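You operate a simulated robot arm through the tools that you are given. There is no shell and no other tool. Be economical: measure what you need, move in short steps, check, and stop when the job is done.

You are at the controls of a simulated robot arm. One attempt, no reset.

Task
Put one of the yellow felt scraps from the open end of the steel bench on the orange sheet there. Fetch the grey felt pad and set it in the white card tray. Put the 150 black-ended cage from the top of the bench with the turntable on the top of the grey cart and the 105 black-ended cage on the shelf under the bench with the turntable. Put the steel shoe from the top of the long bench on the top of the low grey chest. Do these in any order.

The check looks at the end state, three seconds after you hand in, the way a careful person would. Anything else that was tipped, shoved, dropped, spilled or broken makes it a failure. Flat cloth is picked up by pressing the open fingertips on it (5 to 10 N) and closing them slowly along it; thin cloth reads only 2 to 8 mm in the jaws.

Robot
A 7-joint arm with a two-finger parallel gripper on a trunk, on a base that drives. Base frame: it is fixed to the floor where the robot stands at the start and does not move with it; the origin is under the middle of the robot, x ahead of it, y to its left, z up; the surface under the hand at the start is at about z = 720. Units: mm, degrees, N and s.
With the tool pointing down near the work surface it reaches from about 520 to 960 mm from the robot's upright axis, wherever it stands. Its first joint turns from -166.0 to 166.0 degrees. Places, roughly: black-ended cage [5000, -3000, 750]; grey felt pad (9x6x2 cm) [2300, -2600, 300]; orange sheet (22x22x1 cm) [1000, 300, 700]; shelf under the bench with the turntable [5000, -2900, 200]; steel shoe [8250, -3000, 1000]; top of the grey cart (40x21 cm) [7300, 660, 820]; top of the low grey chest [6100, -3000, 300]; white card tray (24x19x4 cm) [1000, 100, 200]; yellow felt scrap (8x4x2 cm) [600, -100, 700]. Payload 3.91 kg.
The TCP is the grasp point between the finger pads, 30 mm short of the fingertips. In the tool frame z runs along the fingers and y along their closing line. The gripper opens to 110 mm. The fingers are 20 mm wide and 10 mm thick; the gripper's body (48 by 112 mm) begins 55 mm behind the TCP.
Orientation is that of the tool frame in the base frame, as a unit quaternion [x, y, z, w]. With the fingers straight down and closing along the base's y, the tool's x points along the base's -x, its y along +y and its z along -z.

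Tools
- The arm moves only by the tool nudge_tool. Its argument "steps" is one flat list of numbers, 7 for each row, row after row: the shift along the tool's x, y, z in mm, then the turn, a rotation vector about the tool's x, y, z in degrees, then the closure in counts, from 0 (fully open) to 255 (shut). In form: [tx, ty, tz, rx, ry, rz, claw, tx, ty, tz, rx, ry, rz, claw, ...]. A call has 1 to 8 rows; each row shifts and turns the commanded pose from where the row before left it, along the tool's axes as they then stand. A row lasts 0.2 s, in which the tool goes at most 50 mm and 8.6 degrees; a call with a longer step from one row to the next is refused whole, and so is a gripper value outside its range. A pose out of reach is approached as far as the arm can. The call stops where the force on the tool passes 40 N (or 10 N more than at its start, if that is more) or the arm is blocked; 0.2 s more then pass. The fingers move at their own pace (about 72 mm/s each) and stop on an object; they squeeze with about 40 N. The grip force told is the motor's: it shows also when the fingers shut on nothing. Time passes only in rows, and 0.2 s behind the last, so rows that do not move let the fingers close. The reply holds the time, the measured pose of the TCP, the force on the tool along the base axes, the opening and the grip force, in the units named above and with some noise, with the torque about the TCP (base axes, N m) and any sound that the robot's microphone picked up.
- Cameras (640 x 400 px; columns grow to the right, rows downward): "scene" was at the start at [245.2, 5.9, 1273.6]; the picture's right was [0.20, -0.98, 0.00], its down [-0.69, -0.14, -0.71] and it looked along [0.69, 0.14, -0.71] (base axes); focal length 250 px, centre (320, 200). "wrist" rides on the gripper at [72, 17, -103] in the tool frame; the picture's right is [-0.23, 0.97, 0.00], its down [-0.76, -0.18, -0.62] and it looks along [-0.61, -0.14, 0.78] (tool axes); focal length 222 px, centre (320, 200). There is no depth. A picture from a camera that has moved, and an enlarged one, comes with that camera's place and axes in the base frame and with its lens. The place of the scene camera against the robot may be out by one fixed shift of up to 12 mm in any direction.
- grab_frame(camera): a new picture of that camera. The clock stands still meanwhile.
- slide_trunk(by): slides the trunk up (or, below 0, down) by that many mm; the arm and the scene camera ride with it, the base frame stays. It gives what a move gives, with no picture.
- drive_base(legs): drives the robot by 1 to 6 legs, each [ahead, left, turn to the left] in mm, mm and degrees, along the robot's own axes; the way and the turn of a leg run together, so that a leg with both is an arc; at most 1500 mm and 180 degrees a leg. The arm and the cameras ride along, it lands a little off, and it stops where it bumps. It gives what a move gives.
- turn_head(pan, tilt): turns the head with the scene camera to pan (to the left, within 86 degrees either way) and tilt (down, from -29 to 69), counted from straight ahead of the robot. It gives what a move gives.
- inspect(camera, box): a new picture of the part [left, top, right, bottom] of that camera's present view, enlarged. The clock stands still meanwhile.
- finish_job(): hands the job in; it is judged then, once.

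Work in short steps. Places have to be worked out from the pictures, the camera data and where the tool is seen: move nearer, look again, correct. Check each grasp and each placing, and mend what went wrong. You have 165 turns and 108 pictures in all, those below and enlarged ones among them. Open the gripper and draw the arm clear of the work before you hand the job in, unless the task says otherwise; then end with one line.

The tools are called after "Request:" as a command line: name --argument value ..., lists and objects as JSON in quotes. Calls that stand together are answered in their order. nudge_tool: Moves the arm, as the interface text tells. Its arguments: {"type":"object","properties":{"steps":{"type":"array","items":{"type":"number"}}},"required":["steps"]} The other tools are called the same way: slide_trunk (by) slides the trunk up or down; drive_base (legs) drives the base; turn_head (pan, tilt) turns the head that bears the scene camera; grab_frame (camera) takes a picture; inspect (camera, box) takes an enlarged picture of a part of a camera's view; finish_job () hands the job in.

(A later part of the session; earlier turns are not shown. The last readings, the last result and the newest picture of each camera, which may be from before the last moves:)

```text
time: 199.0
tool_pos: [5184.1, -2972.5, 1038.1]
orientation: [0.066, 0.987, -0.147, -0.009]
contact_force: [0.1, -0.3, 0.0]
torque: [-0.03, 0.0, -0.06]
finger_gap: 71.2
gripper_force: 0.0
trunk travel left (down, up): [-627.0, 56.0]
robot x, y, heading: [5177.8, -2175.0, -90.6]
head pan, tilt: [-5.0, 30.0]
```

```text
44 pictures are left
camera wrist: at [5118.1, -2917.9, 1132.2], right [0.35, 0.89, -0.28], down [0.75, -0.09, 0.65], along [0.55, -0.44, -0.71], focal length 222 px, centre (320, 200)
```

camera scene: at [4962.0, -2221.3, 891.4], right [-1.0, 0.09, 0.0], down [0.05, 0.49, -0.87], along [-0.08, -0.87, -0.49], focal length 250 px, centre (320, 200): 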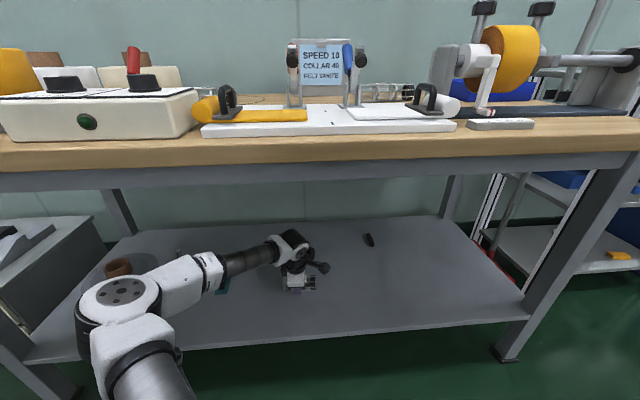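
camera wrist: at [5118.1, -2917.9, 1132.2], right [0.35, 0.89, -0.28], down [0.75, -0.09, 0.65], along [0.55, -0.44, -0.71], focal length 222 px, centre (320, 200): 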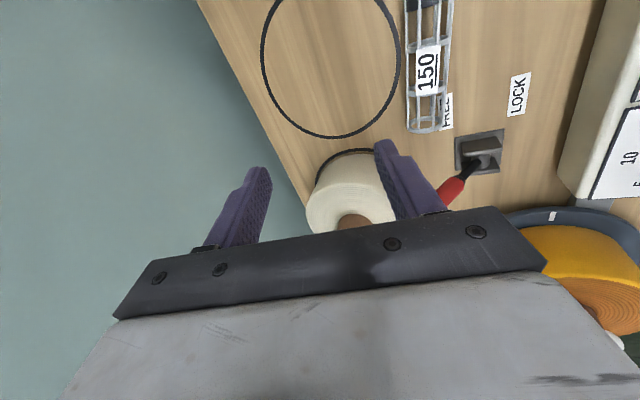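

150 centre ≈ (5188, -2910), yaw matched. Move back 68 mm and down 130 mm, then look.

Request:
nudge_tool --steps '[1.3, 25.7, 26.2, 0, 0, 0, 90, 1.3, 25.7, 26.2, 0, 0, 0, 90, 1.3, 25.7, 26.2, 0, 0, 0, 90, 1.3, 25.7, 26.2, 0, 0, 0, 90, 0, 0, 0, 0, 0, 0, 90]'

Request:
grab_frame --camera "wrist"

```text
time: 200.2
tool_pos: [5187.5, -2904.5, 907.9]
orientation: [0.067, 0.987, -0.148, -0.009]
contact_force: [0.7, 0.1, -1.4]
torque: [-0.01, -0.02, 0.0]
finger_gap: 71.3
gripper_force: 0.1
trunk travel left (down, up): [-627.0, 56.0]
robot x, y, heading: [5179.2, -2175.9, -90.8]
head pan, tilt: [-5.0, 30.0]
```

```text
43 pictures are left
camera wrist: at [5122.1, -2850.8, 1002.3], right [0.35, 0.89, -0.28], down [0.76, -0.09, 0.65], along [0.55, -0.44, -0.71], focal length 222 px, centre (320, 200)
```

wrist: 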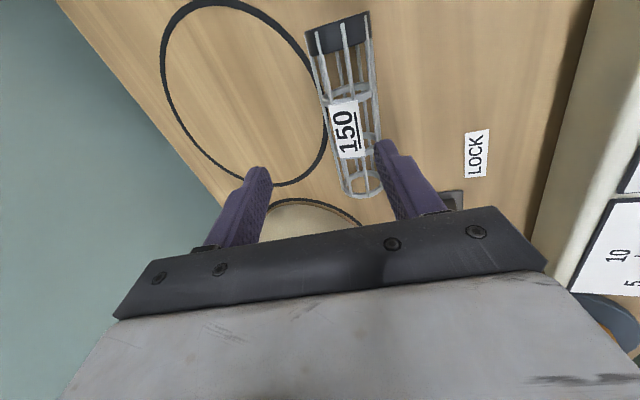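

Line up and descend to grasp height (~824).

Request:
nudge_tool --steps '[-1, 14, 33, 0, 0, -2, 90, -1, 9, 27, 0, 0, 0, 90, 0, 3, 11, 0, 0, 0, 90, 0, 2, 6, 0, 0, 0, 90, 0, 0, 2, 0, 0, 0, 90, 0, 0, 0, 0, 0, 0, 90]'

Request:
grab_frame --camera "wrist"

```text
time: 201.6
tool_pos: [5190.9, -2901.1, 824.5]
orientation: [0.05, 0.988, -0.147, -0.011]
contact_force: [0.1, -0.2, -0.5]
torque: [0.0, 0.0, -0.01]
finger_gap: 71.3
gripper_force: 0.1
trunk travel left (down, up): [-627.0, 56.0]
robot x, y, heading: [5179.1, -2177.4, -90.6]
head pan, tilt: [-5.0, 30.0]
```

```text
42 pictures are left
camera wrist: at [5123.8, -2849.4, 919.3], right [0.32, 0.9, -0.29], down [0.76, -0.07, 0.64], along [0.56, -0.42, -0.71], focal length 222 px, centre (320, 200)
```

wrist: 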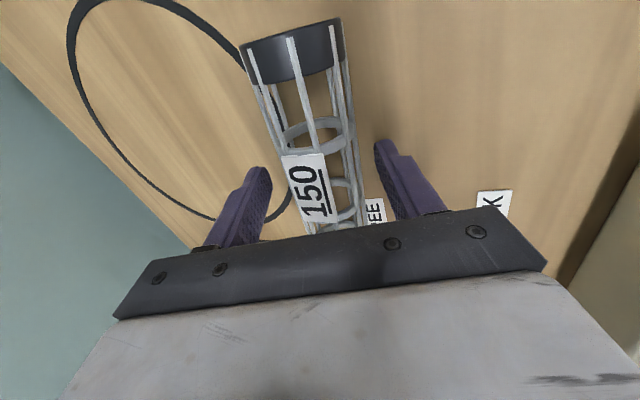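

Well centred. Close gradually, then lift.

Request:
nudge_tool --steps '[0, 0, 1, 0, 0, 0, 110, 0, 0, 0, 0, 0, 0, 130, 0, 0, 0, 0, 0, 0, 145, 0, 0, 0, 0, 0, 0, 160, 0, 0, 0, 0, 0, 0, 175, 0, 0, 0, 0, 0, 0, 190, 0, 0, 0, 0, 0, 0, 190]'

Request:
nudge_tool --steps '[0, -4, -13.4, 0, 0, 0, 190, 0, -11.3, -38.4, 0, 0, 0, 190, 0, -13, -45, 0, 0, 0, 190, 0, -13, -45, 0, 0, 0, 190, 0, -13, -45, 0, 0, 0, 190, 0, 0, 0, 0, 0, 0, 190]'

Request:
grab_frame --camera "wrist"

```text
time: 203.2
tool_pos: [5190.7, -2902.7, 823.9]
orientation: [0.05, 0.988, -0.147, -0.011]
contact_force: [-1.4, -0.2, -0.7]
torque: [0.0, 0.03, 0.01]
finger_gap: 45.6
gripper_force: 40.4
trunk travel left (down, up): [-627.0, 56.0]
robot x, y, heading: [5180.3, -2174.3, -90.5]
head pan, tilt: [-5.0, 30.0]
```

```text
time: 204.6
tool_pos: [5192.0, -2897.9, 1016.2]
orientation: [0.05, 0.988, -0.147, -0.011]
contact_force: [0.2, 0.1, -1.5]
torque: [-0.03, 0.01, -0.02]
finger_gap: 45.3
gripper_force: 40.3
trunk travel left (down, up): [-627.0, 56.0]
robot x, y, heading: [5177.7, -2175.3, -90.3]
head pan, tilt: [-5.0, 30.0]
```

```text
41 pictures are left
camera wrist: at [5125.4, -2846.2, 1111.0], right [0.32, 0.9, -0.29], down [0.76, -0.07, 0.64], along [0.56, -0.42, -0.71], focal length 222 px, centre (320, 200)
```

wrist: 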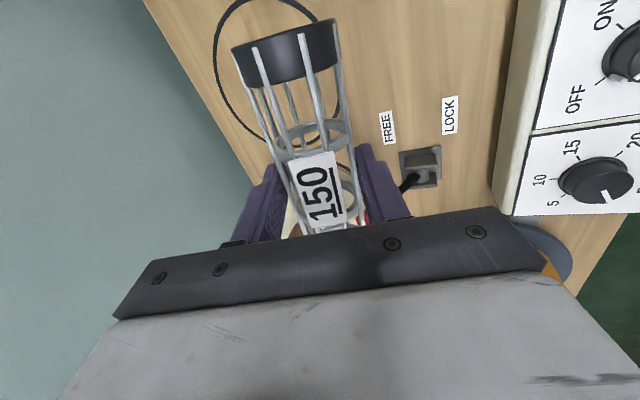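

Held. Back out, turn to +x, drive toward x≈6100 in the aisle, and look for the grey cart.

Request:
drive_base --legs '[[-900, 0, 0], [0, 0, 90.3], [1000, 0, 0]]'

Request:
turn_head --pan 40 --tilt 15

Request:
grab_frame --camera "scene"

```text
time: 218.0
tool_pos: [6920.6, -1301.6, 1015.8]
orientation: [-0.659, 0.737, -0.114, 0.096]
contact_force: [0.1, -0.1, -1.4]
torque: [0.01, 0.03, 0.01]
finger_gap: 45.5
gripper_force: 40.1
trunk travel left (down, up): [-627.0, 56.0]
robot x, y, heading: [6199.7, -1305.6, -1.4]
head pan, tilt: [-5.0, 30.0]
```

```text
time: 219.2
tool_pos: [6919.9, -1301.7, 1016.5]
orientation: [-0.66, 0.737, -0.113, 0.096]
contact_force: [-0.4, -0.3, -0.2]
torque: [0.02, 0.01, -0.01]
finger_gap: 45.3
gripper_force: 40.3
trunk travel left (down, up): [-627.0, 56.0]
robot x, y, heading: [6198.1, -1307.0, -1.1]
head pan, tilt: [40.0, 15.0]
```

```text
40 pictures are left
camera scene: at [6436.5, -1264.0, 1472.1], right [0.63, -0.78, 0.0], down [-0.2, -0.16, -0.97], along [0.75, 0.6, -0.26], focal length 250 px, centre (320, 200)
```

scene: 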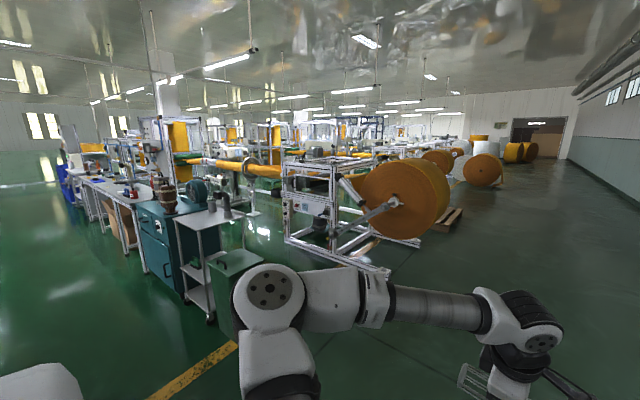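

Request:
inspect --camera "scene" --box '[130, 160, 290, 340]'

```text
2.22 times, centred on (210, 250) of scene
camera zoom: at [6436.5, -1264.0, 1472.1], right [0.63, -0.78, 0.0], down [-0.2, -0.16, -0.97], along [0.75, 0.6, -0.26], focal length 556 px, centre (564, 89)
```

zoom: 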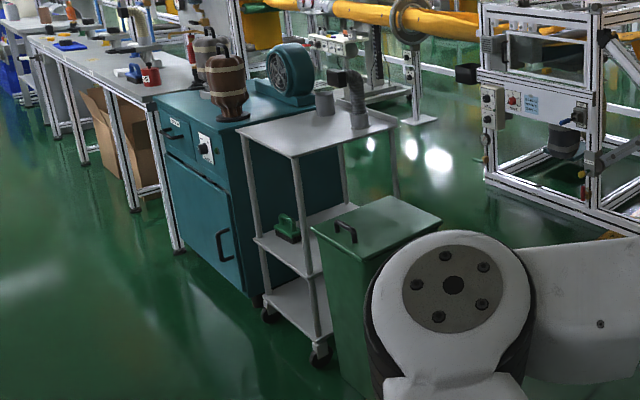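

The cart's free front strip faces -x (two grey objects stand at its far side). Check the floor to the left where I'd approach.

Request:
turn_head --pan 80 --tilt 22

Request:
grab_frame --camera "scene"

```text
time: 220.2
tool_pos: [6918.8, -1301.9, 1017.0]
orientation: [-0.659, 0.737, -0.113, 0.096]
contact_force: [-0.1, -0.8, -1.3]
torque: [0.03, 0.01, 0.0]
finger_gap: 45.5
gripper_force: 40.1
trunk travel left (down, up): [-627.0, 56.0]
robot x, y, heading: [6197.9, -1306.3, -1.5]
head pan, tilt: [80.0, 22.0]
```

```text
38 pictures are left
camera scene: at [6381.8, -1231.4, 1460.8], right [0.98, -0.2, 0.0], down [-0.07, -0.37, -0.93], along [0.18, 0.91, -0.37], focal length 250 px, centre (320, 200)
```

scene: 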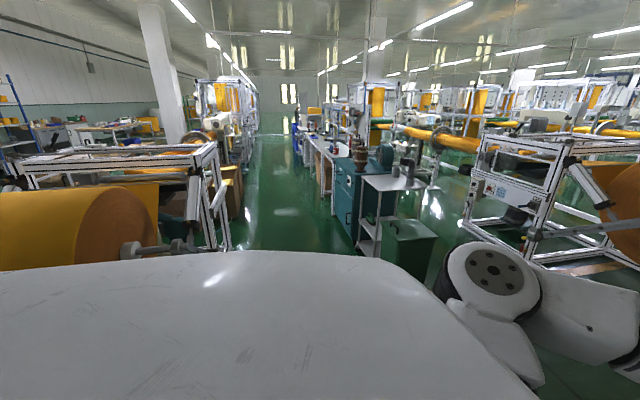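

The aisle at x 5900–7150 is clear. Slide left to y≈600, then look at the cart.

Request:
drive_base --legs '[[0, 1000, 1.4], [0, 900, 0]]'

Request:
turn_head --pan 0 --tilt 30

Request:
grab_frame --camera "scene"

Request:
grab_frame --camera "wrist"

```text
time: 229.5
tool_pos: [6923.2, -229.1, 1015.0]
orientation: [-0.677, 0.721, -0.11, 0.097]
contact_force: [0.3, -0.3, -0.6]
torque: [0.0, -0.05, 0.04]
finger_gap: 45.3
gripper_force: 40.6
trunk travel left (down, up): [-627.0, 56.0]
robot x, y, heading: [6200.0, -269.3, 1.3]
head pan, tilt: [80.0, 22.0]
stopped in leg 2: the robot was blocked; the commanded pose is now the measured one
```

```text
time: 231.0
tool_pos: [6923.2, -230.5, 1016.4]
orientation: [-0.676, 0.721, -0.11, 0.099]
contact_force: [0.3, 0.0, -1.9]
torque: [0.01, 0.0, 0.0]
finger_gap: 45.5
gripper_force: 39.9
trunk travel left (down, up): [-627.0, 56.0]
robot x, y, heading: [6204.6, -272.6, 1.1]
head pan, tilt: [0.0, 30.0]
```

```text
37 pictures are left
camera scene: at [6458.7, -274.1, 1448.0], right [0.02, -1.0, 0.0], down [-0.5, -0.01, -0.87], along [0.87, 0.02, -0.5], focal length 250 px, centre (320, 200)
```

scene: 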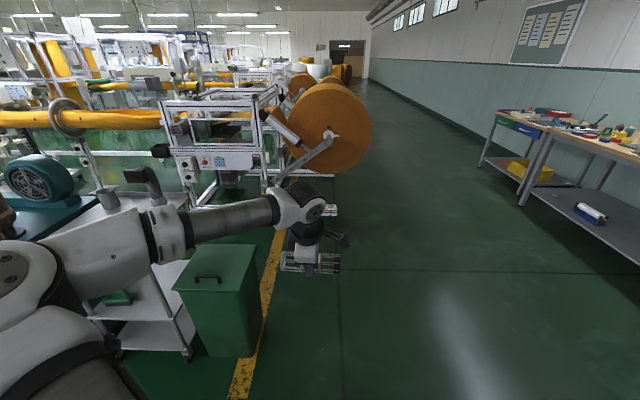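

```text
36 pictures are left
camera wrist: at [6871.9, -299.2, 1110.6], right [-0.91, 0.29, -0.29], down [0.04, 0.77, 0.64], along [0.4, 0.58, -0.71], focal length 222 px, centre (320, 200)
```

wrist: 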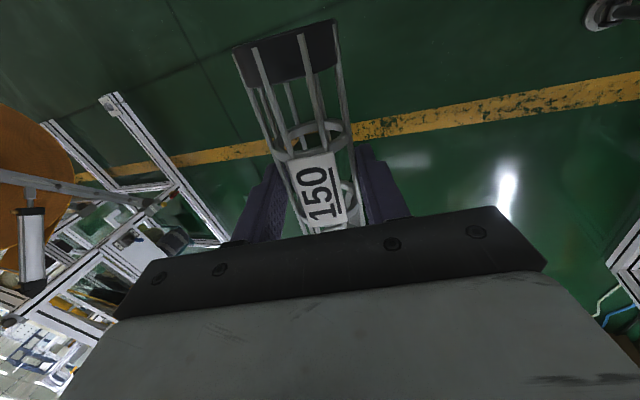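

The base's rear-left was blocked, probably by the machine frame's foot near x≈5900. Move right 80, ahead 330, then left again.

Request:
drive_base --legs '[[0, -80, 0], [330, 0, -1.1], [0, 700, 0]]'

Request:
grab_frame --camera "scene"

```text
time: 239.6
tool_pos: [7255.6, 376.4, 1016.0]
orientation: [-0.665, 0.732, -0.112, 0.098]
contact_force: [0.4, -0.3, -1.0]
torque: [0.03, 0.03, -0.03]
finger_gap: 45.3
gripper_force: 40.0
trunk travel left (down, up): [-627.0, 56.0]
robot x, y, heading: [6536.4, 359.1, -0.4]
head pan, tilt: [0.0, 30.0]
```

```text
35 pictures are left
camera scene: at [6790.4, 346.6, 1448.0], right [-0.01, -1.0, 0.0], down [-0.5, 0.0, -0.87], along [0.87, -0.01, -0.5], focal length 250 px, centre (320, 200)
```

scene: 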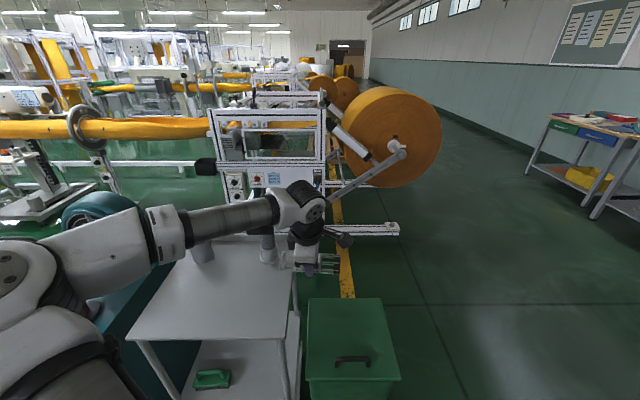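

Cart top spans x≈7174–7593, y≈422–840, with objects at x>7440. Move left 255 and ahead 22 so the cage is over (7282, 632).

Request:
drive_base --legs '[[22, 255, 0]]'

Request:
nudge_tool --steps '[0, 11.3, 38.4, 0, 0, 0, 190, 0, 11.3, 38.4, 0, 0, 0, 190, 0, 5.6, 19.2, 0, 0, 0, 190, 0, 0, 0, 0, 0, 0, 190]'

Request:
grab_frame --camera "wrist"

Request:
grab_frame --camera "scene"

```text
time: 242.2
tool_pos: [7278.3, 635.8, 1016.2]
orientation: [-0.666, 0.731, -0.112, 0.097]
contact_force: [-0.9, -0.6, -1.9]
torque: [0.0, 0.01, -0.02]
finger_gap: 45.0
gripper_force: 40.3
trunk travel left (down, up): [-627.0, 56.0]
robot x, y, heading: [6558.2, 617.1, -0.1]
head pan, tilt: [0.0, 30.0]
```

```text
time: 243.2
tool_pos: [7278.0, 635.4, 916.3]
orientation: [-0.665, 0.732, -0.112, 0.097]
contact_force: [0.2, -0.2, -1.1]
torque: [0.03, -0.01, 0.01]
finger_gap: 45.2
gripper_force: 40.0
trunk travel left (down, up): [-627.0, 56.0]
robot x, y, heading: [6562.7, 620.2, -0.2]
head pan, tilt: [0.0, 30.0]
```

```text
34 pictures are left
camera wrist: at [7225.3, 567.1, 1010.2], right [-0.91, 0.31, -0.29], down [0.06, 0.76, 0.64], along [0.42, 0.56, -0.71], focal length 222 px, centre (320, 200)
```

wrist: 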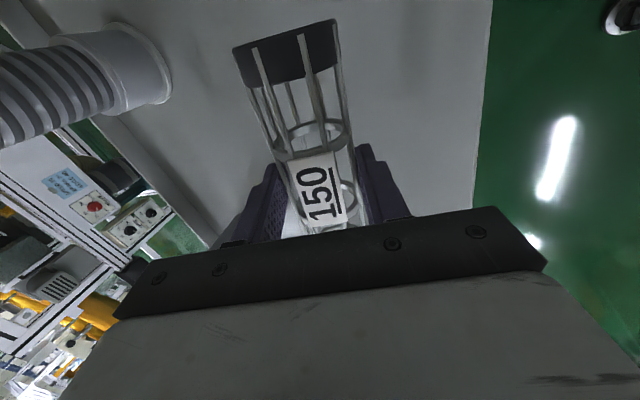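

```text
33 pictures are left
camera scene: at [6813.8, 604.7, 1448.0], right [-0.01, -1.0, 0.0], down [-0.5, 0.0, -0.87], along [0.87, -0.01, -0.5], focal length 250 px, centre (320, 200)
```

scene: 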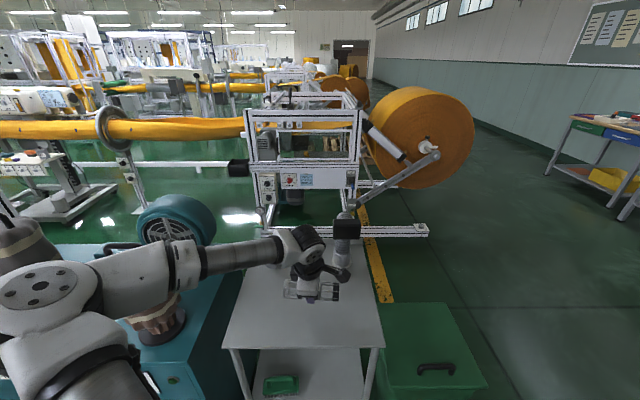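

A duct-like object is near the far side, so shift back 25 mm and lower gently to contact (expected TCP ≈ 861).

Request:
nudge_tool --steps '[0, 24, -7, 0, 0, 0, 190, 0, 9, 31, 0, 0, 0, 190, 0, 2, 7, 0, 0, 0, 190, 0, 1.1, 3.8, 0, 0, 0, 190, 0, 0.8, 2.9, 0, 0, 0, 190, 0, 0, 0, 0, 0, 0, 190]'

```text
time: 244.6
tool_pos: [7254.0, 635.8, 868.9]
orientation: [-0.665, 0.732, -0.112, 0.097]
contact_force: [-0.3, 0.0, -0.8]
torque: [0.02, 0.0, 0.0]
finger_gap: 45.0
gripper_force: 39.8
trunk travel left (down, up): [-627.0, 56.0]
robot x, y, heading: [6558.5, 616.8, -0.4]
head pan, tilt: [0.0, 30.0]
```

Request:
nudge_tool --steps '[0, 0.8, 2.9, 0, 0, 0, 190, 0, 0.8, 2.9, 0, 0, 0, 190, 0, 0.6, 1.9, 0, 0, 0, 190, 0, 0.6, 1.9, 0, 0, 0, 190, 0, 0.6, 1.9, 0, 0, 0, 190]'

```text
time: 245.8
tool_pos: [7256.0, 636.3, 857.0]
orientation: [-0.666, 0.731, -0.112, 0.097]
contact_force: [0.7, 1.1, -1.1]
torque: [0.03, 0.02, 0.0]
finger_gap: 45.2
gripper_force: 39.8
trunk travel left (down, up): [-627.0, 56.0]
robot x, y, heading: [6559.5, 618.0, -0.5]
head pan, tilt: [0.0, 30.0]
```

No contact yet; continue in 2 mm steps.

Request:
nudge_tool --steps '[0, 0.6, 1.9, 0, 0, 0, 190, 0, 0.6, 1.9, 0, 0, 0, 190, 0, 0.6, 1.9, 0, 0, 0, 190, 0, 0.6, 1.9, 0, 0, 0, 190, 0, 0.6, 1.9, 0, 0, 0, 190, 0, 0.6, 1.9, 0, 0, 0, 190]'

Request:
inspect --camera "scene" --box '[230, 220, 390, 340]'

```text
time: 247.2
tool_pos: [7256.6, 636.5, 850.3]
orientation: [-0.664, 0.731, -0.116, 0.101]
contact_force: [-4.9, 0.3, 18.9]
torque: [-0.09, 0.25, -0.05]
finger_gap: 45.4
gripper_force: 39.9
trunk travel left (down, up): [-627.0, 56.0]
robot x, y, heading: [6556.4, 616.6, -0.3]
head pan, tilt: [0.0, 30.0]
stopped in row 6: the force on the tool passed its limit at 41 N (the readings are from after the stop); the commanded pose is now the measured one
```

```text
3.33 times, centred on (310, 280) of scene
camera zoom: at [6811.6, 605.0, 1448.3], right [-0.01, -1.0, 0.0], down [-0.5, 0.0, -0.87], along [0.87, 0.0, -0.5], focal length 834 px, centre (353, -67)
```

zoom: 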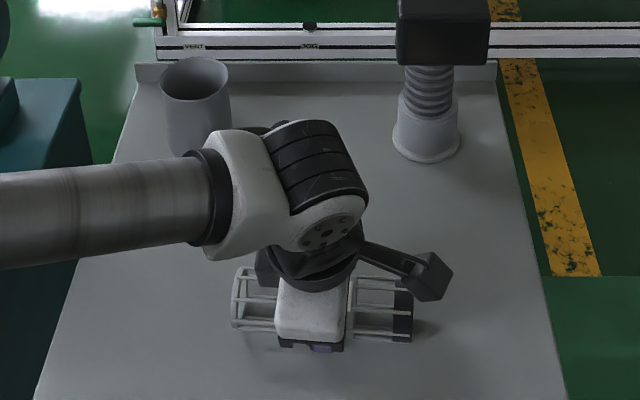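

Contact firm; cage is well within the cart top. Release and withdraw.

Request:
nudge_tool --steps '[0, 0, -1, 0, 0, 0, 165, 0, 0, 0, 0, 0, 0, 140, 0, 0, 0, 0, 0, 0, 125, 0, 0, -4, 0, 0, 0, 110, 0, 0, -15, 0, 0, 0, 100, 0, 0, -30, 0, 0, 0, 90, 0, 0, -45, 0, 0, 0, 90, 0, 0, -45, 0, 0, 0, 90]'

Request:
grab_frame --camera "wrist"

```text
time: 249.0
tool_pos: [7217.6, 640.4, 980.5]
orientation: [-0.665, 0.731, -0.115, 0.099]
contact_force: [-0.2, 0.1, 0.3]
torque: [0.03, 0.0, 0.0]
finger_gap: 71.0
gripper_force: 0.1
trunk travel left (down, up): [-627.0, 56.0]
robot x, y, heading: [6556.5, 616.9, -0.1]
head pan, tilt: [0.0, 30.0]
```

```text
31 pictures are left
camera wrist: at [7163.3, 572.7, 1075.3], right [-0.9, 0.31, -0.29], down [0.06, 0.76, 0.64], along [0.43, 0.56, -0.71], focal length 222 px, centre (320, 200)
```

wrist: 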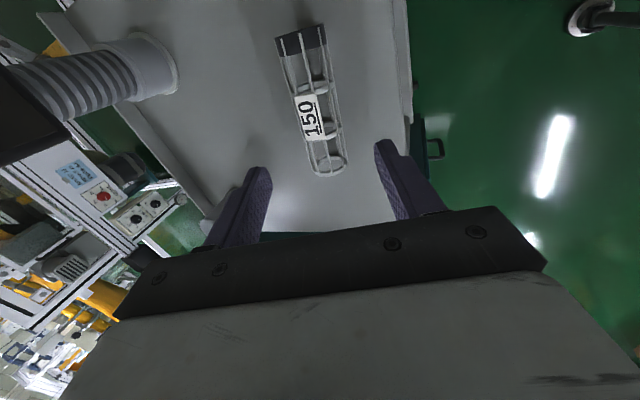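

150 cage sits properly on the cart. Now back to the aisle and over to x≈8250, facing the wall benches.

Request:
drive_base --legs '[[0, -950, 0], [0, -950, 0], [0, 0, -90], [0, 1450, 0]]'

Request:
turn_head --pan 0 --tilt 18

Request:
grab_frame --camera "scene"

```text
time: 279.0
tool_pos: [8021.1, -1959.0, 981.5]
orientation: [0.061, 0.987, -0.151, -0.013]
contact_force: [-0.2, -0.4, 0.2]
torque: [-0.03, 0.0, -0.01]
finger_gap: 71.4
gripper_force: 0.0
trunk travel left (down, up): [-627.0, 56.0]
robot x, y, heading: [8016.9, -1299.3, -92.2]
head pan, tilt: [0.0, 30.0]
```

```text
time: 279.7
tool_pos: [8019.8, -1959.9, 981.7]
orientation: [0.061, 0.986, -0.152, -0.014]
contact_force: [0.8, 0.9, -0.1]
torque: [0.02, 0.01, 0.01]
finger_gap: 71.2
gripper_force: 0.2
trunk travel left (down, up): [-627.0, 56.0]
robot x, y, heading: [8015.3, -1302.5, -92.2]
head pan, tilt: [0.0, 18.0]
```

```text
30 pictures are left
camera scene: at [8002.9, -1572.6, 1467.2], right [-1.0, 0.04, 0.0], down [0.01, 0.31, -0.95], along [-0.03, -0.95, -0.31], focal length 250 px, centre (320, 200)
```

scene: 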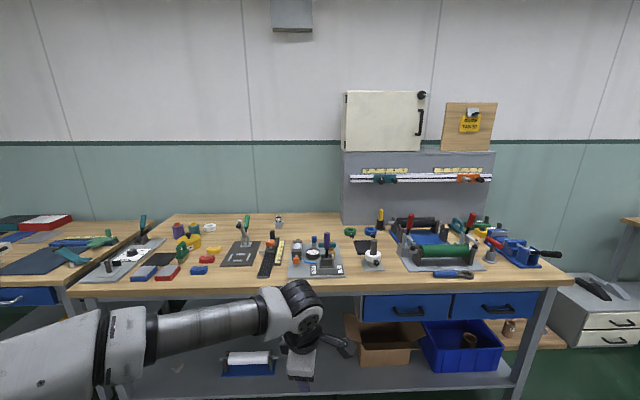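

Request:
inspect --camera "scene" --box '[150, 195, 350, 300]'

Request:
inspect --camera "scene" --box '[330, 195, 640, 380]'

```text
3.20 times, centred on (250, 248) of scene
camera zoom: at [8002.9, -1572.6, 1467.2], right [-1.0, 0.04, 0.0], down [0.01, 0.31, -0.95], along [-0.03, -0.95, -0.31], focal length 800 px, centre (544, 48)
```

zoom: 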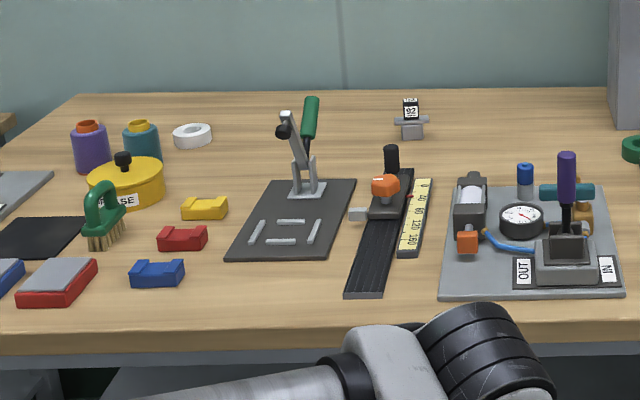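

```text
2.06 times, centred on (485, 288) of scene
camera zoom: at [8002.9, -1572.6, 1467.2], right [-1.0, 0.04, 0.0], down [0.01, 0.31, -0.95], along [-0.03, -0.95, -0.31], focal length 516 px, centre (-21, 19)
```

zoom: 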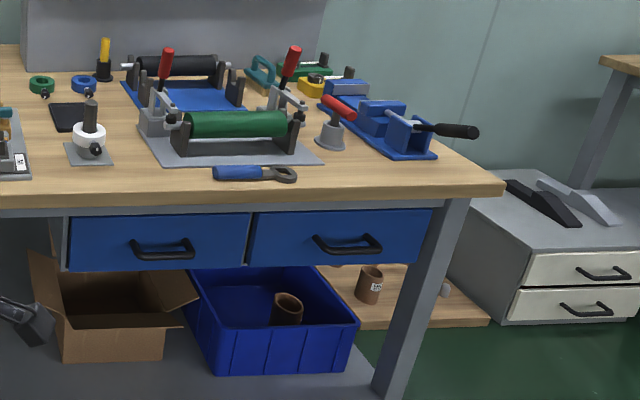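

The steel shoe (label 92) is likely the grey piece at the bench back. Slide left 200 mm to triangulate its height and depth.

Request:
drive_base --legs '[[0, 300, 2.2]]'

Request:
inspect --camera "scene" --box '[220, 180, 460, 330]'

```text
time: 282.6
tool_pos: [8343.7, -1963.0, 981.6]
orientation: [0.04, 0.988, -0.152, -0.009]
contact_force: [-0.3, 0.1, 0.9]
torque: [0.03, 0.0, -0.04]
finger_gap: 71.2
gripper_force: 0.1
trunk travel left (down, up): [-627.0, 56.0]
robot x, y, heading: [8311.5, -1300.4, -89.5]
head pan, tilt: [0.0, 18.0]
```

```text
2.67 times, centred on (340, 255) of scene
camera zoom: at [8309.0, -1576.7, 1467.3], right [-1.0, -0.01, 0.0], down [0.0, 0.31, -0.95], along [0.01, -0.95, -0.31], focal length 667 px, centre (267, 53)
```

zoom: 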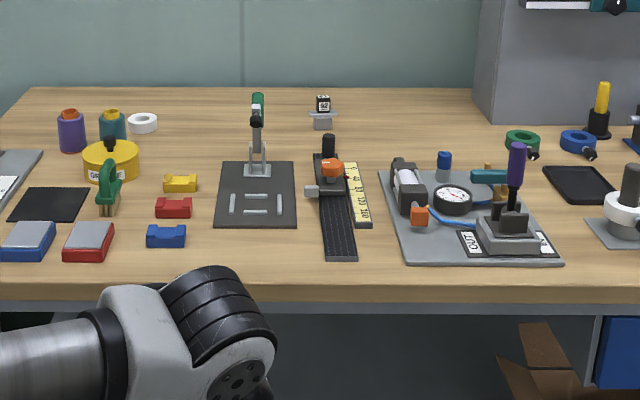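

Triangulated shoe ≈ (8204, -2916, 880); table ≈ 855, front ≈ y -2375. Raise the tool, shift right, drive ahead and extend, then look with the wrist camera.

Request:
slide_trunk --by 50

Request:
nudge_tool --steps '[0, -13, -40, 0, 0, -2, 90, 0, -13, -40, 0, 0, -2, 90, 0, -13, -40, 0, 0, 0, 90]'

Request:
drive_base --legs '[[0, -135, 0], [600, 0, 0]]'

Request:
nudge_tool --steps '[0, -45, 12, 0, 0, 0, 60, 0, -45, 12, 0, 0, 0, 60, 0, -45, 12, 0, 0, 0, 60, 0, -45, 12, 0, 0, 0, 60, 0, 0, 0, 0, 0, 0, 60]'

Request:
grab_frame --camera "wrist"

```text
time: 283.5
tool_pos: [8344.7, -1962.4, 1029.9]
orientation: [0.04, 0.988, -0.151, -0.01]
contact_force: [0.1, 0.0, -0.8]
torque: [0.0, -0.01, 0.01]
finger_gap: 71.0
gripper_force: 0.0
trunk travel left (down, up): [-677.0, 6.0]
robot x, y, heading: [8307.9, -1304.8, -89.6]
head pan, tilt: [0.0, 18.0]
```

```text
time: 284.3
tool_pos: [8344.6, -1961.8, 1158.0]
orientation: [0.005, 0.989, -0.15, -0.014]
contact_force: [-0.6, -0.5, -0.3]
torque: [-0.03, 0.02, -0.04]
finger_gap: 71.4
gripper_force: 0.0
trunk travel left (down, up): [-677.0, 6.0]
robot x, y, heading: [8308.1, -1303.4, -89.4]
head pan, tilt: [0.0, 18.0]
```

```text
time: 289.0
tool_pos: [8208.2, -2569.1, 1156.1]
orientation: [0.009, 0.988, -0.15, -0.015]
contact_force: [0.6, 0.0, -0.8]
torque: [0.0, 0.0, 0.01]
finger_gap: 71.2
gripper_force: 0.2
trunk travel left (down, up): [-677.0, 6.0]
robot x, y, heading: [8177.8, -1908.4, -89.7]
head pan, tilt: [0.0, 18.0]
```

```text
time: 290.2
tool_pos: [8204.3, -2754.1, 1163.0]
orientation: [0.009, 0.988, -0.151, -0.016]
contact_force: [0.8, 0.6, -0.2]
torque: [0.0, -0.01, -0.02]
finger_gap: 84.2
gripper_force: 0.1
trunk travel left (down, up): [-677.0, 6.0]
robot x, y, heading: [8175.9, -1910.3, -90.0]
head pan, tilt: [0.0, 18.0]
```

```text
26 pictures are left
camera wrist: at [8135.7, -2705.7, 1258.7], right [0.24, 0.92, -0.3], down [0.78, 0.0, 0.63], along [0.58, -0.38, -0.72], focal length 222 px, centre (320, 200)
```

wrist: 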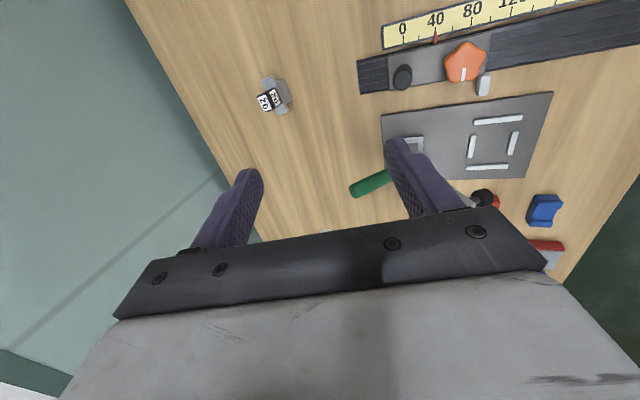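

Request:
inspect --camera "wrist" --box '[238, 60, 318, 125]'

```text
6.15 times, centred on (278, 92) of wrist
camera zoom: at [8135.7, -2705.7, 1258.7], right [0.24, 0.92, -0.3], down [0.78, 0.0, 0.63], along [0.58, -0.38, -0.72], focal length 1367 px, centre (578, 862)
```

zoom: 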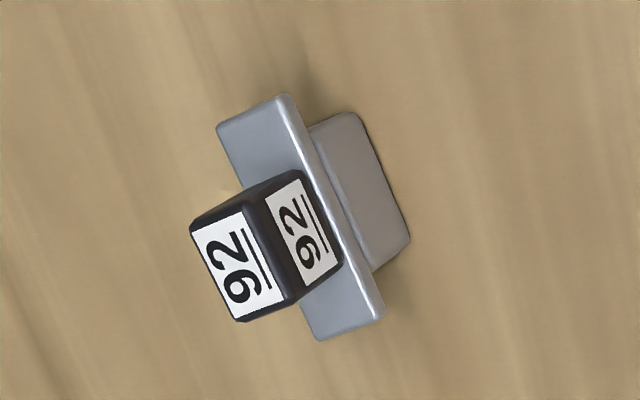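

The shoe is a 60×24 mm plate with block base and head, turned about +8°. I need a vertical tool: drive ahead 115, untilt and yaw -8.5°.

Request:
drive_base --legs '[[115, 0, 0]]'

Request:
nudge_tool --steps '[0, 0, 20, -8.6, 0, 0, 60, 0, 0, 20, -8.6, 0, 0, 60, 0, 0, 20, 0, 0, -8.5, 60, 0, 0, 30, 0, 0, 0, 60, 0, 0, 30, 0, 0, 0, 60, 0, 0, 0, 0, 0, 0, 60]'

Request:
grab_frame --camera "wrist"

```text
time: 291.4
tool_pos: [8206.3, -2868.6, 1161.7]
orientation: [0.008, 0.988, -0.15, -0.016]
contact_force: [-0.3, -0.6, -0.3]
torque: [0.0, -0.01, 0.04]
finger_gap: 84.1
gripper_force: 0.1
trunk travel left (down, up): [-677.0, 6.0]
robot x, y, heading: [8178.4, -2021.2, -89.9]
head pan, tilt: [0.0, 18.0]
```

```text
time: 292.8
tool_pos: [8202.6, -2877.3, 1043.7]
orientation: [-0.064, 0.998, 0.0, -0.015]
contact_force: [0.6, 0.4, 0.0]
torque: [0.0, -0.01, 0.01]
finger_gap: 84.4
gripper_force: 0.1
trunk travel left (down, up): [-677.0, 6.0]
robot x, y, heading: [8175.2, -2025.3, -89.7]
head pan, tilt: [0.0, 18.0]
```

```text
24 pictures are left
camera wrist: at [8131.3, -2869.1, 1149.9], right [0.1, 0.99, -0.01], down [0.79, -0.08, 0.6], along [0.6, -0.06, -0.8], focal length 222 px, centre (320, 200)
```

wrist: 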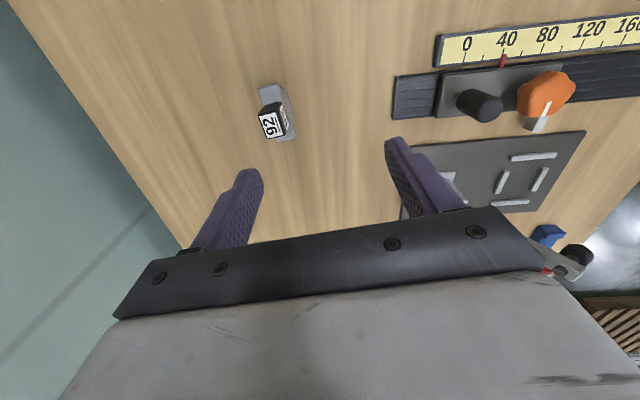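

Shoe centre ≈ (8202, -2926). Move forward 49 mm and down to about z=965, then check.

Request:
nudge_tool --steps '[3, -24, 10, 0, 0, -2, 60, 3, -24, 15, 0, 0, 0, 60, 0, 0, 30, 0, 0, 0, 60, 0, 0, 25, 0, 0, 0, 60, 0, 0, 0, 0, 0, 0, 60]'

Request:
grab_frame --camera "wrist"

```text
time: 294.0
tool_pos: [8202.2, -2925.9, 964.9]
orientation: [-0.082, 0.997, 0.0, -0.014]
contact_force: [-0.5, 0.6, -0.2]
torque: [0.01, -0.04, -0.01]
finger_gap: 84.3
gripper_force: 0.1
trunk travel left (down, up): [-677.0, 6.0]
robot x, y, heading: [8178.8, -2020.6, -89.8]
head pan, tilt: [0.0, 18.0]
```

```text
23 pictures are left
camera wrist: at [8130.6, -2921.8, 1070.9], right [0.06, 1.0, 0.0], down [0.8, -0.05, 0.6], along [0.6, -0.04, -0.8], focal length 222 px, centre (320, 200)
```

wrist: 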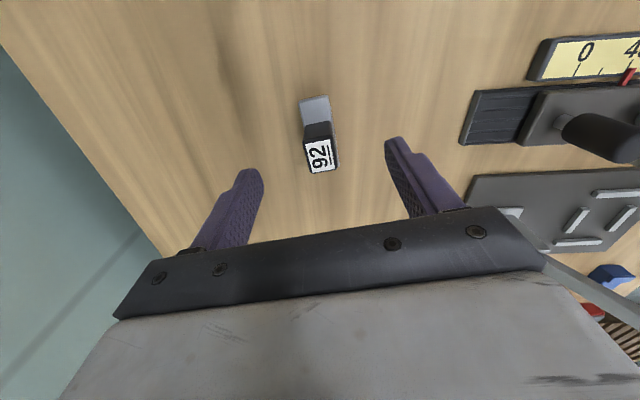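

Aligned. Descend 40 mm more, then check before feeling for the table.

Request:
nudge_tool --steps '[0, -2, 25, 0, 0, 0, 60, 0, 0, 15, 0, 0, 0, 60, 0, 0, 0, 0, 0, 0, 60]'

Request:
grab_frame --camera "wrist"

```text
time: 294.8
tool_pos: [8199.6, -2927.4, 925.1]
orientation: [-0.081, 0.997, 0.0, -0.015]
contact_force: [-0.2, -0.2, 0.1]
torque: [-0.03, 0.0, 0.03]
finger_gap: 84.2
gripper_force: 0.1
trunk travel left (down, up): [-677.0, 6.0]
robot x, y, heading: [8174.3, -2024.8, -89.8]
head pan, tilt: [0.0, 18.0]
```

```text
22 pictures are left
camera wrist: at [8127.8, -2923.6, 1030.0], right [0.06, 1.0, 0.0], down [0.8, -0.05, 0.6], along [0.6, -0.04, -0.8], focal length 222 px, centre (320, 200)
```

wrist: 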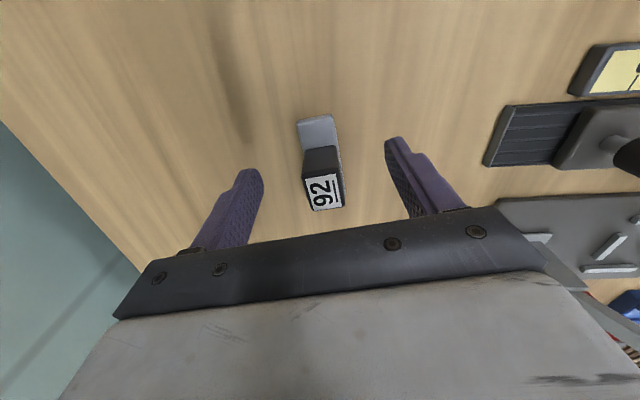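

Request:
nudge_tool --steps '[0, 0, 10, 0, 0, 0, 60, 0, 0, 6, 0, 0, 0, 60, 0, 0, 4, 0, 0, 0, 60, 0, 0, 4, 0, 0, 0, 60, 0, 0, 3, 0, 0, 0, 60, 0, 0, 3, 0, 0, 0, 60]'

Request:
grab_frame --camera "wrist"

```text
time: 296.2
tool_pos: [8200.5, -2926.3, 893.6]
orientation: [-0.082, 0.997, 0.0, -0.013]
contact_force: [-0.2, -0.8, 0.7]
torque: [-0.03, -0.02, 0.0]
finger_gap: 84.2
gripper_force: 0.1
trunk travel left (down, up): [-677.0, 6.0]
robot x, y, heading: [8177.9, -2026.5, -89.7]
head pan, tilt: [0.0, 18.0]
```

```text
21 pictures are left
camera wrist: at [8129.1, -2922.2, 998.9], right [0.06, 1.0, 0.0], down [0.8, -0.05, 0.6], along [0.6, -0.04, -0.8], focal length 222 px, centre (320, 200)
```

wrist: 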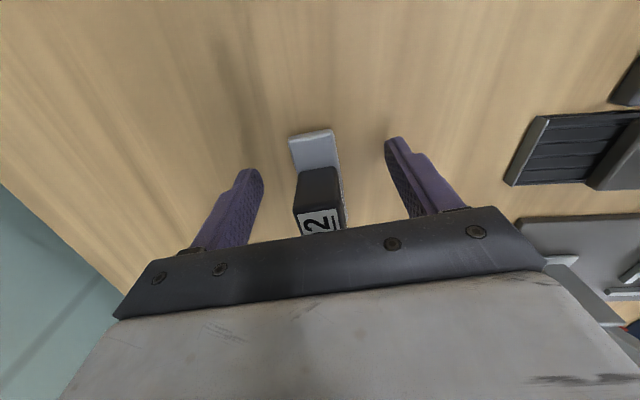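

Tips straddle the shoe at plate level. Close slowly.

Request:
nudge_tool --steps '[0, 0, 3, 0, 0, 0, 90, 0, 0, 0, 0, 0, 0, 120, 0, 0, 0, 0, 0, 0, 145, 0, 0, 0, 0, 0, 0, 165, 0, 0, 0, 0, 0, 0, 185, 0, 0, 0, 0, 0, 0, 205, 0, 0, 0, 0, 0, 0, 225, 0, 0, 0, 0, 0, 0, 225]'

Request:
grab_frame --camera "wrist"

```text
time: 298.0
tool_pos: [8200.3, -2927.7, 889.8]
orientation: [-0.082, 0.997, -0.001, -0.014]
contact_force: [-0.5, -0.4, 0.6]
torque: [-0.01, -0.01, 0.01]
finger_gap: 23.7
gripper_force: 40.3
trunk travel left (down, up): [-677.0, 6.0]
robot x, y, heading: [8174.0, -2025.5, -89.7]
head pan, tilt: [0.0, 18.0]
```

```text
20 pictures are left
camera wrist: at [8129.0, -2922.5, 996.2], right [0.06, 1.0, 0.0], down [0.8, -0.05, 0.6], along [0.6, -0.04, -0.8], focal length 222 px, centre (320, 200)
```

wrist: 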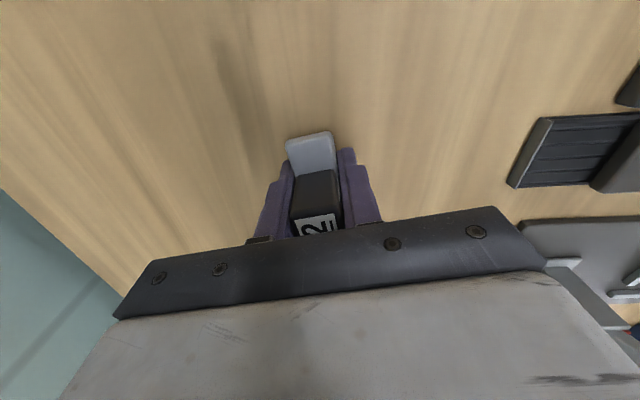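

Gripped at 23.7 mm (the plate width). Lift straight up ~190 mm and check.

Request:
nudge_tool --steps '[0, 0, -15, 0, 0, 0, 225, 0, 0, -30, 0, 0, 0, 225, 0, 0, -45, 0, 0, 0, 225, 0, 0, -45, 0, 0, 0, 225, 0, 0, -45, 0, 0, 0, 225, 0, 0, 0, 0, 0, 0, 225]'

Request:
grab_frame --camera "wrist"

```text
time: 299.4
tool_pos: [8205.1, -2926.7, 1070.2]
orientation: [-0.082, 0.997, 0.0, -0.014]
contact_force: [-0.3, 0.5, -2.3]
torque: [0.01, -0.03, -0.04]
finger_gap: 23.7
gripper_force: 40.0
trunk travel left (down, up): [-677.0, 6.0]
robot x, y, heading: [8177.9, -2019.9, -89.9]
head pan, tilt: [0.0, 18.0]
```

```text
19 pictures are left
camera wrist: at [8133.8, -2924.2, 1175.6], right [0.06, 1.0, 0.0], down [0.8, -0.05, 0.6], along [0.6, -0.04, -0.8], focal length 222 px, centre (320, 200)
```

wrist: 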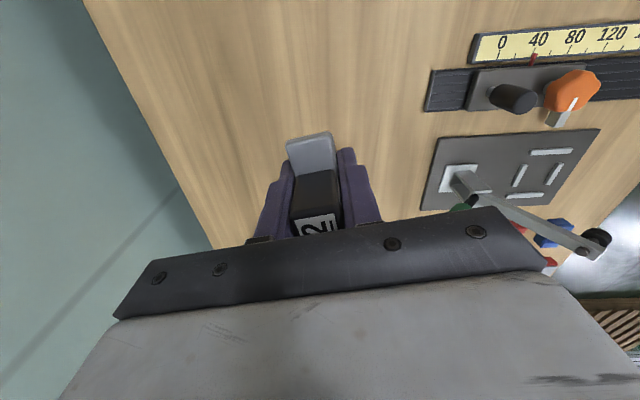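

Held. Back out 850 and slide right to x≈6100 in front of the grey chest; look at it.

Request:
drive_base --legs '[[-850, 0, 0], [0, -1050, 0], [0, -1030, 0]]'

Request:
turn_head --pan 0 --tilt 35

Request:
grab_frame --camera "scene"

```text
time: 319.8
tool_pos: [6165.4, -2124.0, 1069.7]
orientation: [-0.097, 0.995, 0.0, -0.014]
contact_force: [-0.6, -0.2, -1.8]
torque: [0.01, 0.04, 0.0]
finger_gap: 23.6
gripper_force: 40.3
trunk travel left (down, up): [-677.0, 6.0]
robot x, y, heading: [6113.6, -1218.6, -88.1]
head pan, tilt: [0.0, 18.0]
```

```text
time: 320.6
tool_pos: [6165.7, -2124.1, 1071.1]
orientation: [-0.096, 0.995, 0.0, -0.014]
contact_force: [1.1, -0.3, -1.9]
torque: [-0.02, 0.03, 0.01]
finger_gap: 23.9
gripper_force: 40.3
trunk travel left (down, up): [-677.0, 6.0]
robot x, y, heading: [6108.1, -1218.6, -88.1]
head pan, tilt: [0.0, 35.0]
```

```text
18 pictures are left
camera scene: at [6115.9, -1488.5, 1490.2], right [-1.0, -0.03, 0.0], down [-0.02, 0.57, -0.82], along [0.03, -0.82, -0.57], focal length 250 px, centre (320, 200)
```

scene: 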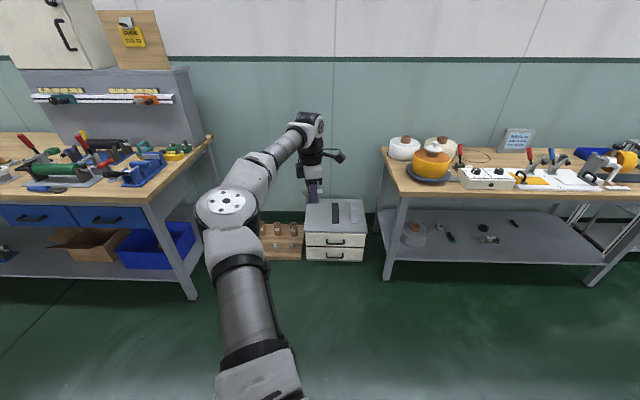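

Request:
inspect --camera "scene" --box '[285, 180, 385, 270]'

```text
4.44 times, centred on (335, 225) of scene
camera zoom: at [6115.9, -1488.5, 1490.2], right [-1.0, -0.03, 0.0], down [-0.02, 0.57, -0.82], along [0.03, -0.82, -0.57], focal length 1112 px, centre (253, 89)
```

zoom: 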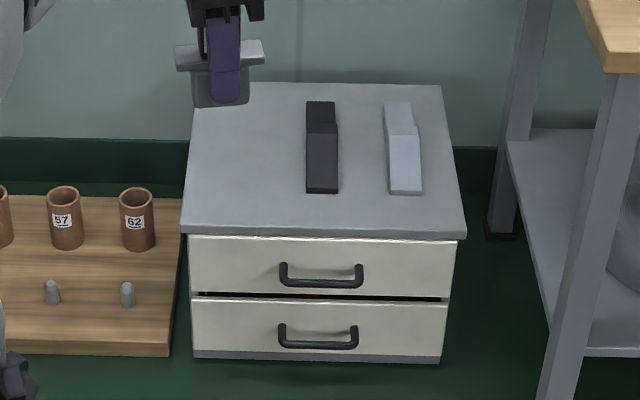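

Free space on the chest's left part, near (6182, -2910), top z≈300. Lower trunk 400 and drive ahead to put the shoe above it.

Request:
slide_trunk --by -400

Request:
drive_base --legs '[[0, 0, -1.9], [780, 48, 0]]'

Request:
slide_trunk --by -200

Request:
grab_frame --camera "wrist"

Request:
grab_frame --camera "scene"

```text
time: 324.4
tool_pos: [6165.9, -2123.9, 669.3]
orientation: [-0.097, 0.995, -0.001, -0.014]
contact_force: [-0.1, 0.1, -2.7]
torque: [0.04, 0.0, -0.01]
finger_gap: 23.7
gripper_force: 40.7
trunk travel left (down, up): [-277.0, 406.0]
robot x, y, heading: [6111.1, -1219.1, -88.1]
head pan, tilt: [0.0, 35.0]
```

```text
time: 329.0
tool_pos: [6208.9, -2906.3, 670.8]
orientation: [-0.09, 0.996, 0.0, -0.014]
contact_force: [0.1, 0.5, -2.5]
torque: [0.01, -0.02, 0.03]
finger_gap: 23.9
gripper_force: 40.0
trunk travel left (down, up): [-277.0, 406.0]
robot x, y, heading: [6171.2, -1999.5, -88.8]
head pan, tilt: [0.0, 35.0]
```

```text
time: 331.2
tool_pos: [6207.0, -2904.5, 469.4]
orientation: [-0.09, 0.996, 0.0, -0.014]
contact_force: [-0.1, 0.3, -2.3]
torque: [0.02, 0.02, -0.02]
finger_gap: 23.8
gripper_force: 40.1
trunk travel left (down, up): [-77.0, 606.0]
robot x, y, heading: [6169.9, -1999.9, -88.8]
head pan, tilt: [0.0, 35.0]
```

```text
16 pictures are left
camera wrist: at [6136.5, -2902.6, 575.6], right [0.05, 1.0, 0.0], down [0.8, -0.04, 0.6], along [0.6, -0.03, -0.8], focal length 222 px, centre (320, 200)
```

wrist: 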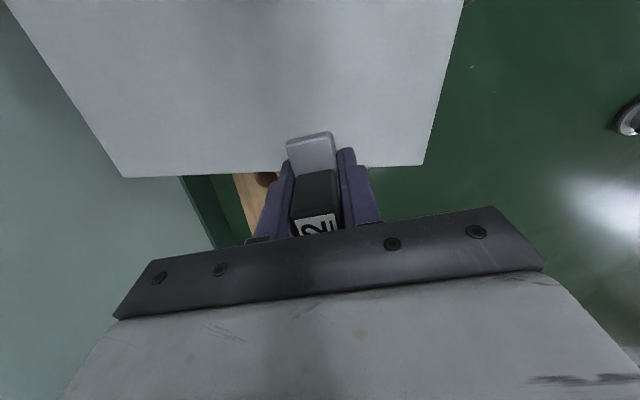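

```text
15 pictures are left
camera scene: at [6168.3, -2269.9, 890.2], right [-1.0, -0.02, 0.0], down [-0.01, 0.57, -0.82], along [0.02, -0.82, -0.57], focal length 250 px, centre (320, 200)
```

scene: 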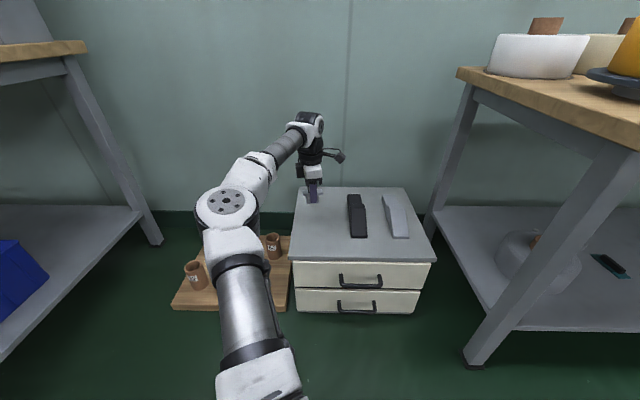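

Chest top confirmed (x edge 6289, y -2767…-3197). Shift 25 mm inward and descend toward z≈335.

Request:
nudge_tool --steps '[25, 0, 20, 0, 0, 0, 225, 0, 0, 40, 0, 0, 0, 225, 0, 0, 35, 0, 0, 0, 225, 0, 0, 15, 0, 0, 0, 225, 0, 0, 8, 0, 0, 0, 225, 0, 0, 0, 0, 0, 0, 225]'

```text
time: 332.6
tool_pos: [6180.6, -2909.9, 358.5]
orientation: [-0.09, 0.996, -0.003, -0.013]
contact_force: [-0.4, 7.2, 28.0]
torque: [0.3, 0.06, -0.02]
finger_gap: 23.8
gripper_force: 40.0
trunk travel left (down, up): [-77.0, 606.0]
robot x, y, heading: [6167.0, -1999.0, -89.2]
head pan, tilt: [0.0, 35.0]
```

Contact (28 N) at z=358.5. Look before releasing.

Request:
inspect --camera "scene" --box '[270, 130, 430, 270]'

Request:
grab_frame --camera "wrist"

```text
2.86 times, centred on (350, 200) of scene
camera zoom: at [6168.3, -2268.1, 891.3], right [-1.0, -0.02, 0.0], down [-0.01, 0.57, -0.82], along [0.02, -0.82, -0.57], focal length 715 px, centre (234, 200)
```

zoom: 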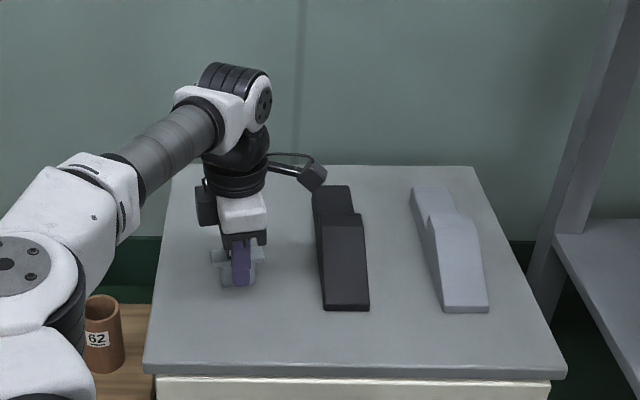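

```text
13 pictures are left
camera wrist: at [6108.9, -2906.0, 463.8], right [0.05, 1.0, -0.01], down [0.8, -0.03, 0.6], along [0.6, -0.04, -0.8], focal length 222 px, centre (320, 200)
```

wrist: 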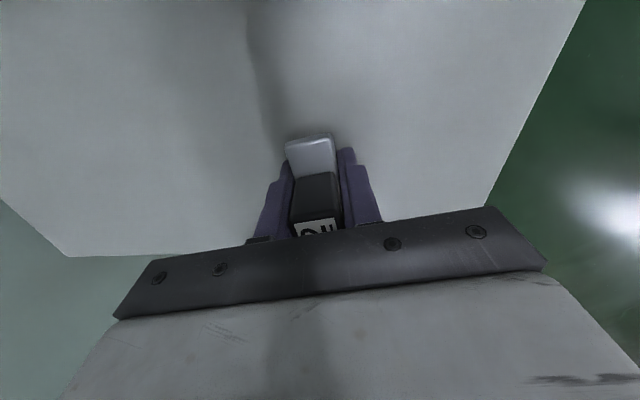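

The shoe stands on the chest top, clear of the bars. Ease up a bit, open, and rise.

Request:
nudge_tool --steps '[0, 0, -4, 0, 0, 0, 225, 0, 0, 0, 0, 0, 0, 200, 0, 0, 0, 0, 0, 0, 170, 0, 0, 0, 0, 0, 0, 130, 0, 0, -10, 0, 0, 0, 110, 0, 0, -30, 0, 0, 0, 100, 0, 0, -45, 0, 0, 0, 100, 0, 0, -45, 0, 0, 0, 100]'

Request:
grab_frame --camera "wrist"

```text
time: 334.4
tool_pos: [6183.6, -2906.6, 486.0]
orientation: [-0.088, 0.996, 0.0, -0.014]
contact_force: [0.4, 1.1, -0.6]
torque: [0.0, -0.02, -0.04]
finger_gap: 67.0
gripper_force: 0.0
trunk travel left (down, up): [-77.0, 606.0]
robot x, y, heading: [6167.0, -2004.5, -89.0]
head pan, tilt: [0.0, 35.0]
```

```text
12 pictures are left
camera wrist: at [6112.7, -2904.2, 591.8], right [0.05, 1.0, 0.0], down [0.8, -0.04, 0.6], along [0.6, -0.03, -0.8], focal length 222 px, centre (320, 200)
```

wrist: 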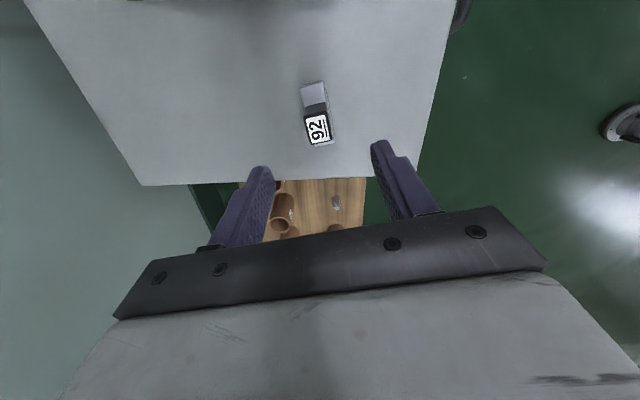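

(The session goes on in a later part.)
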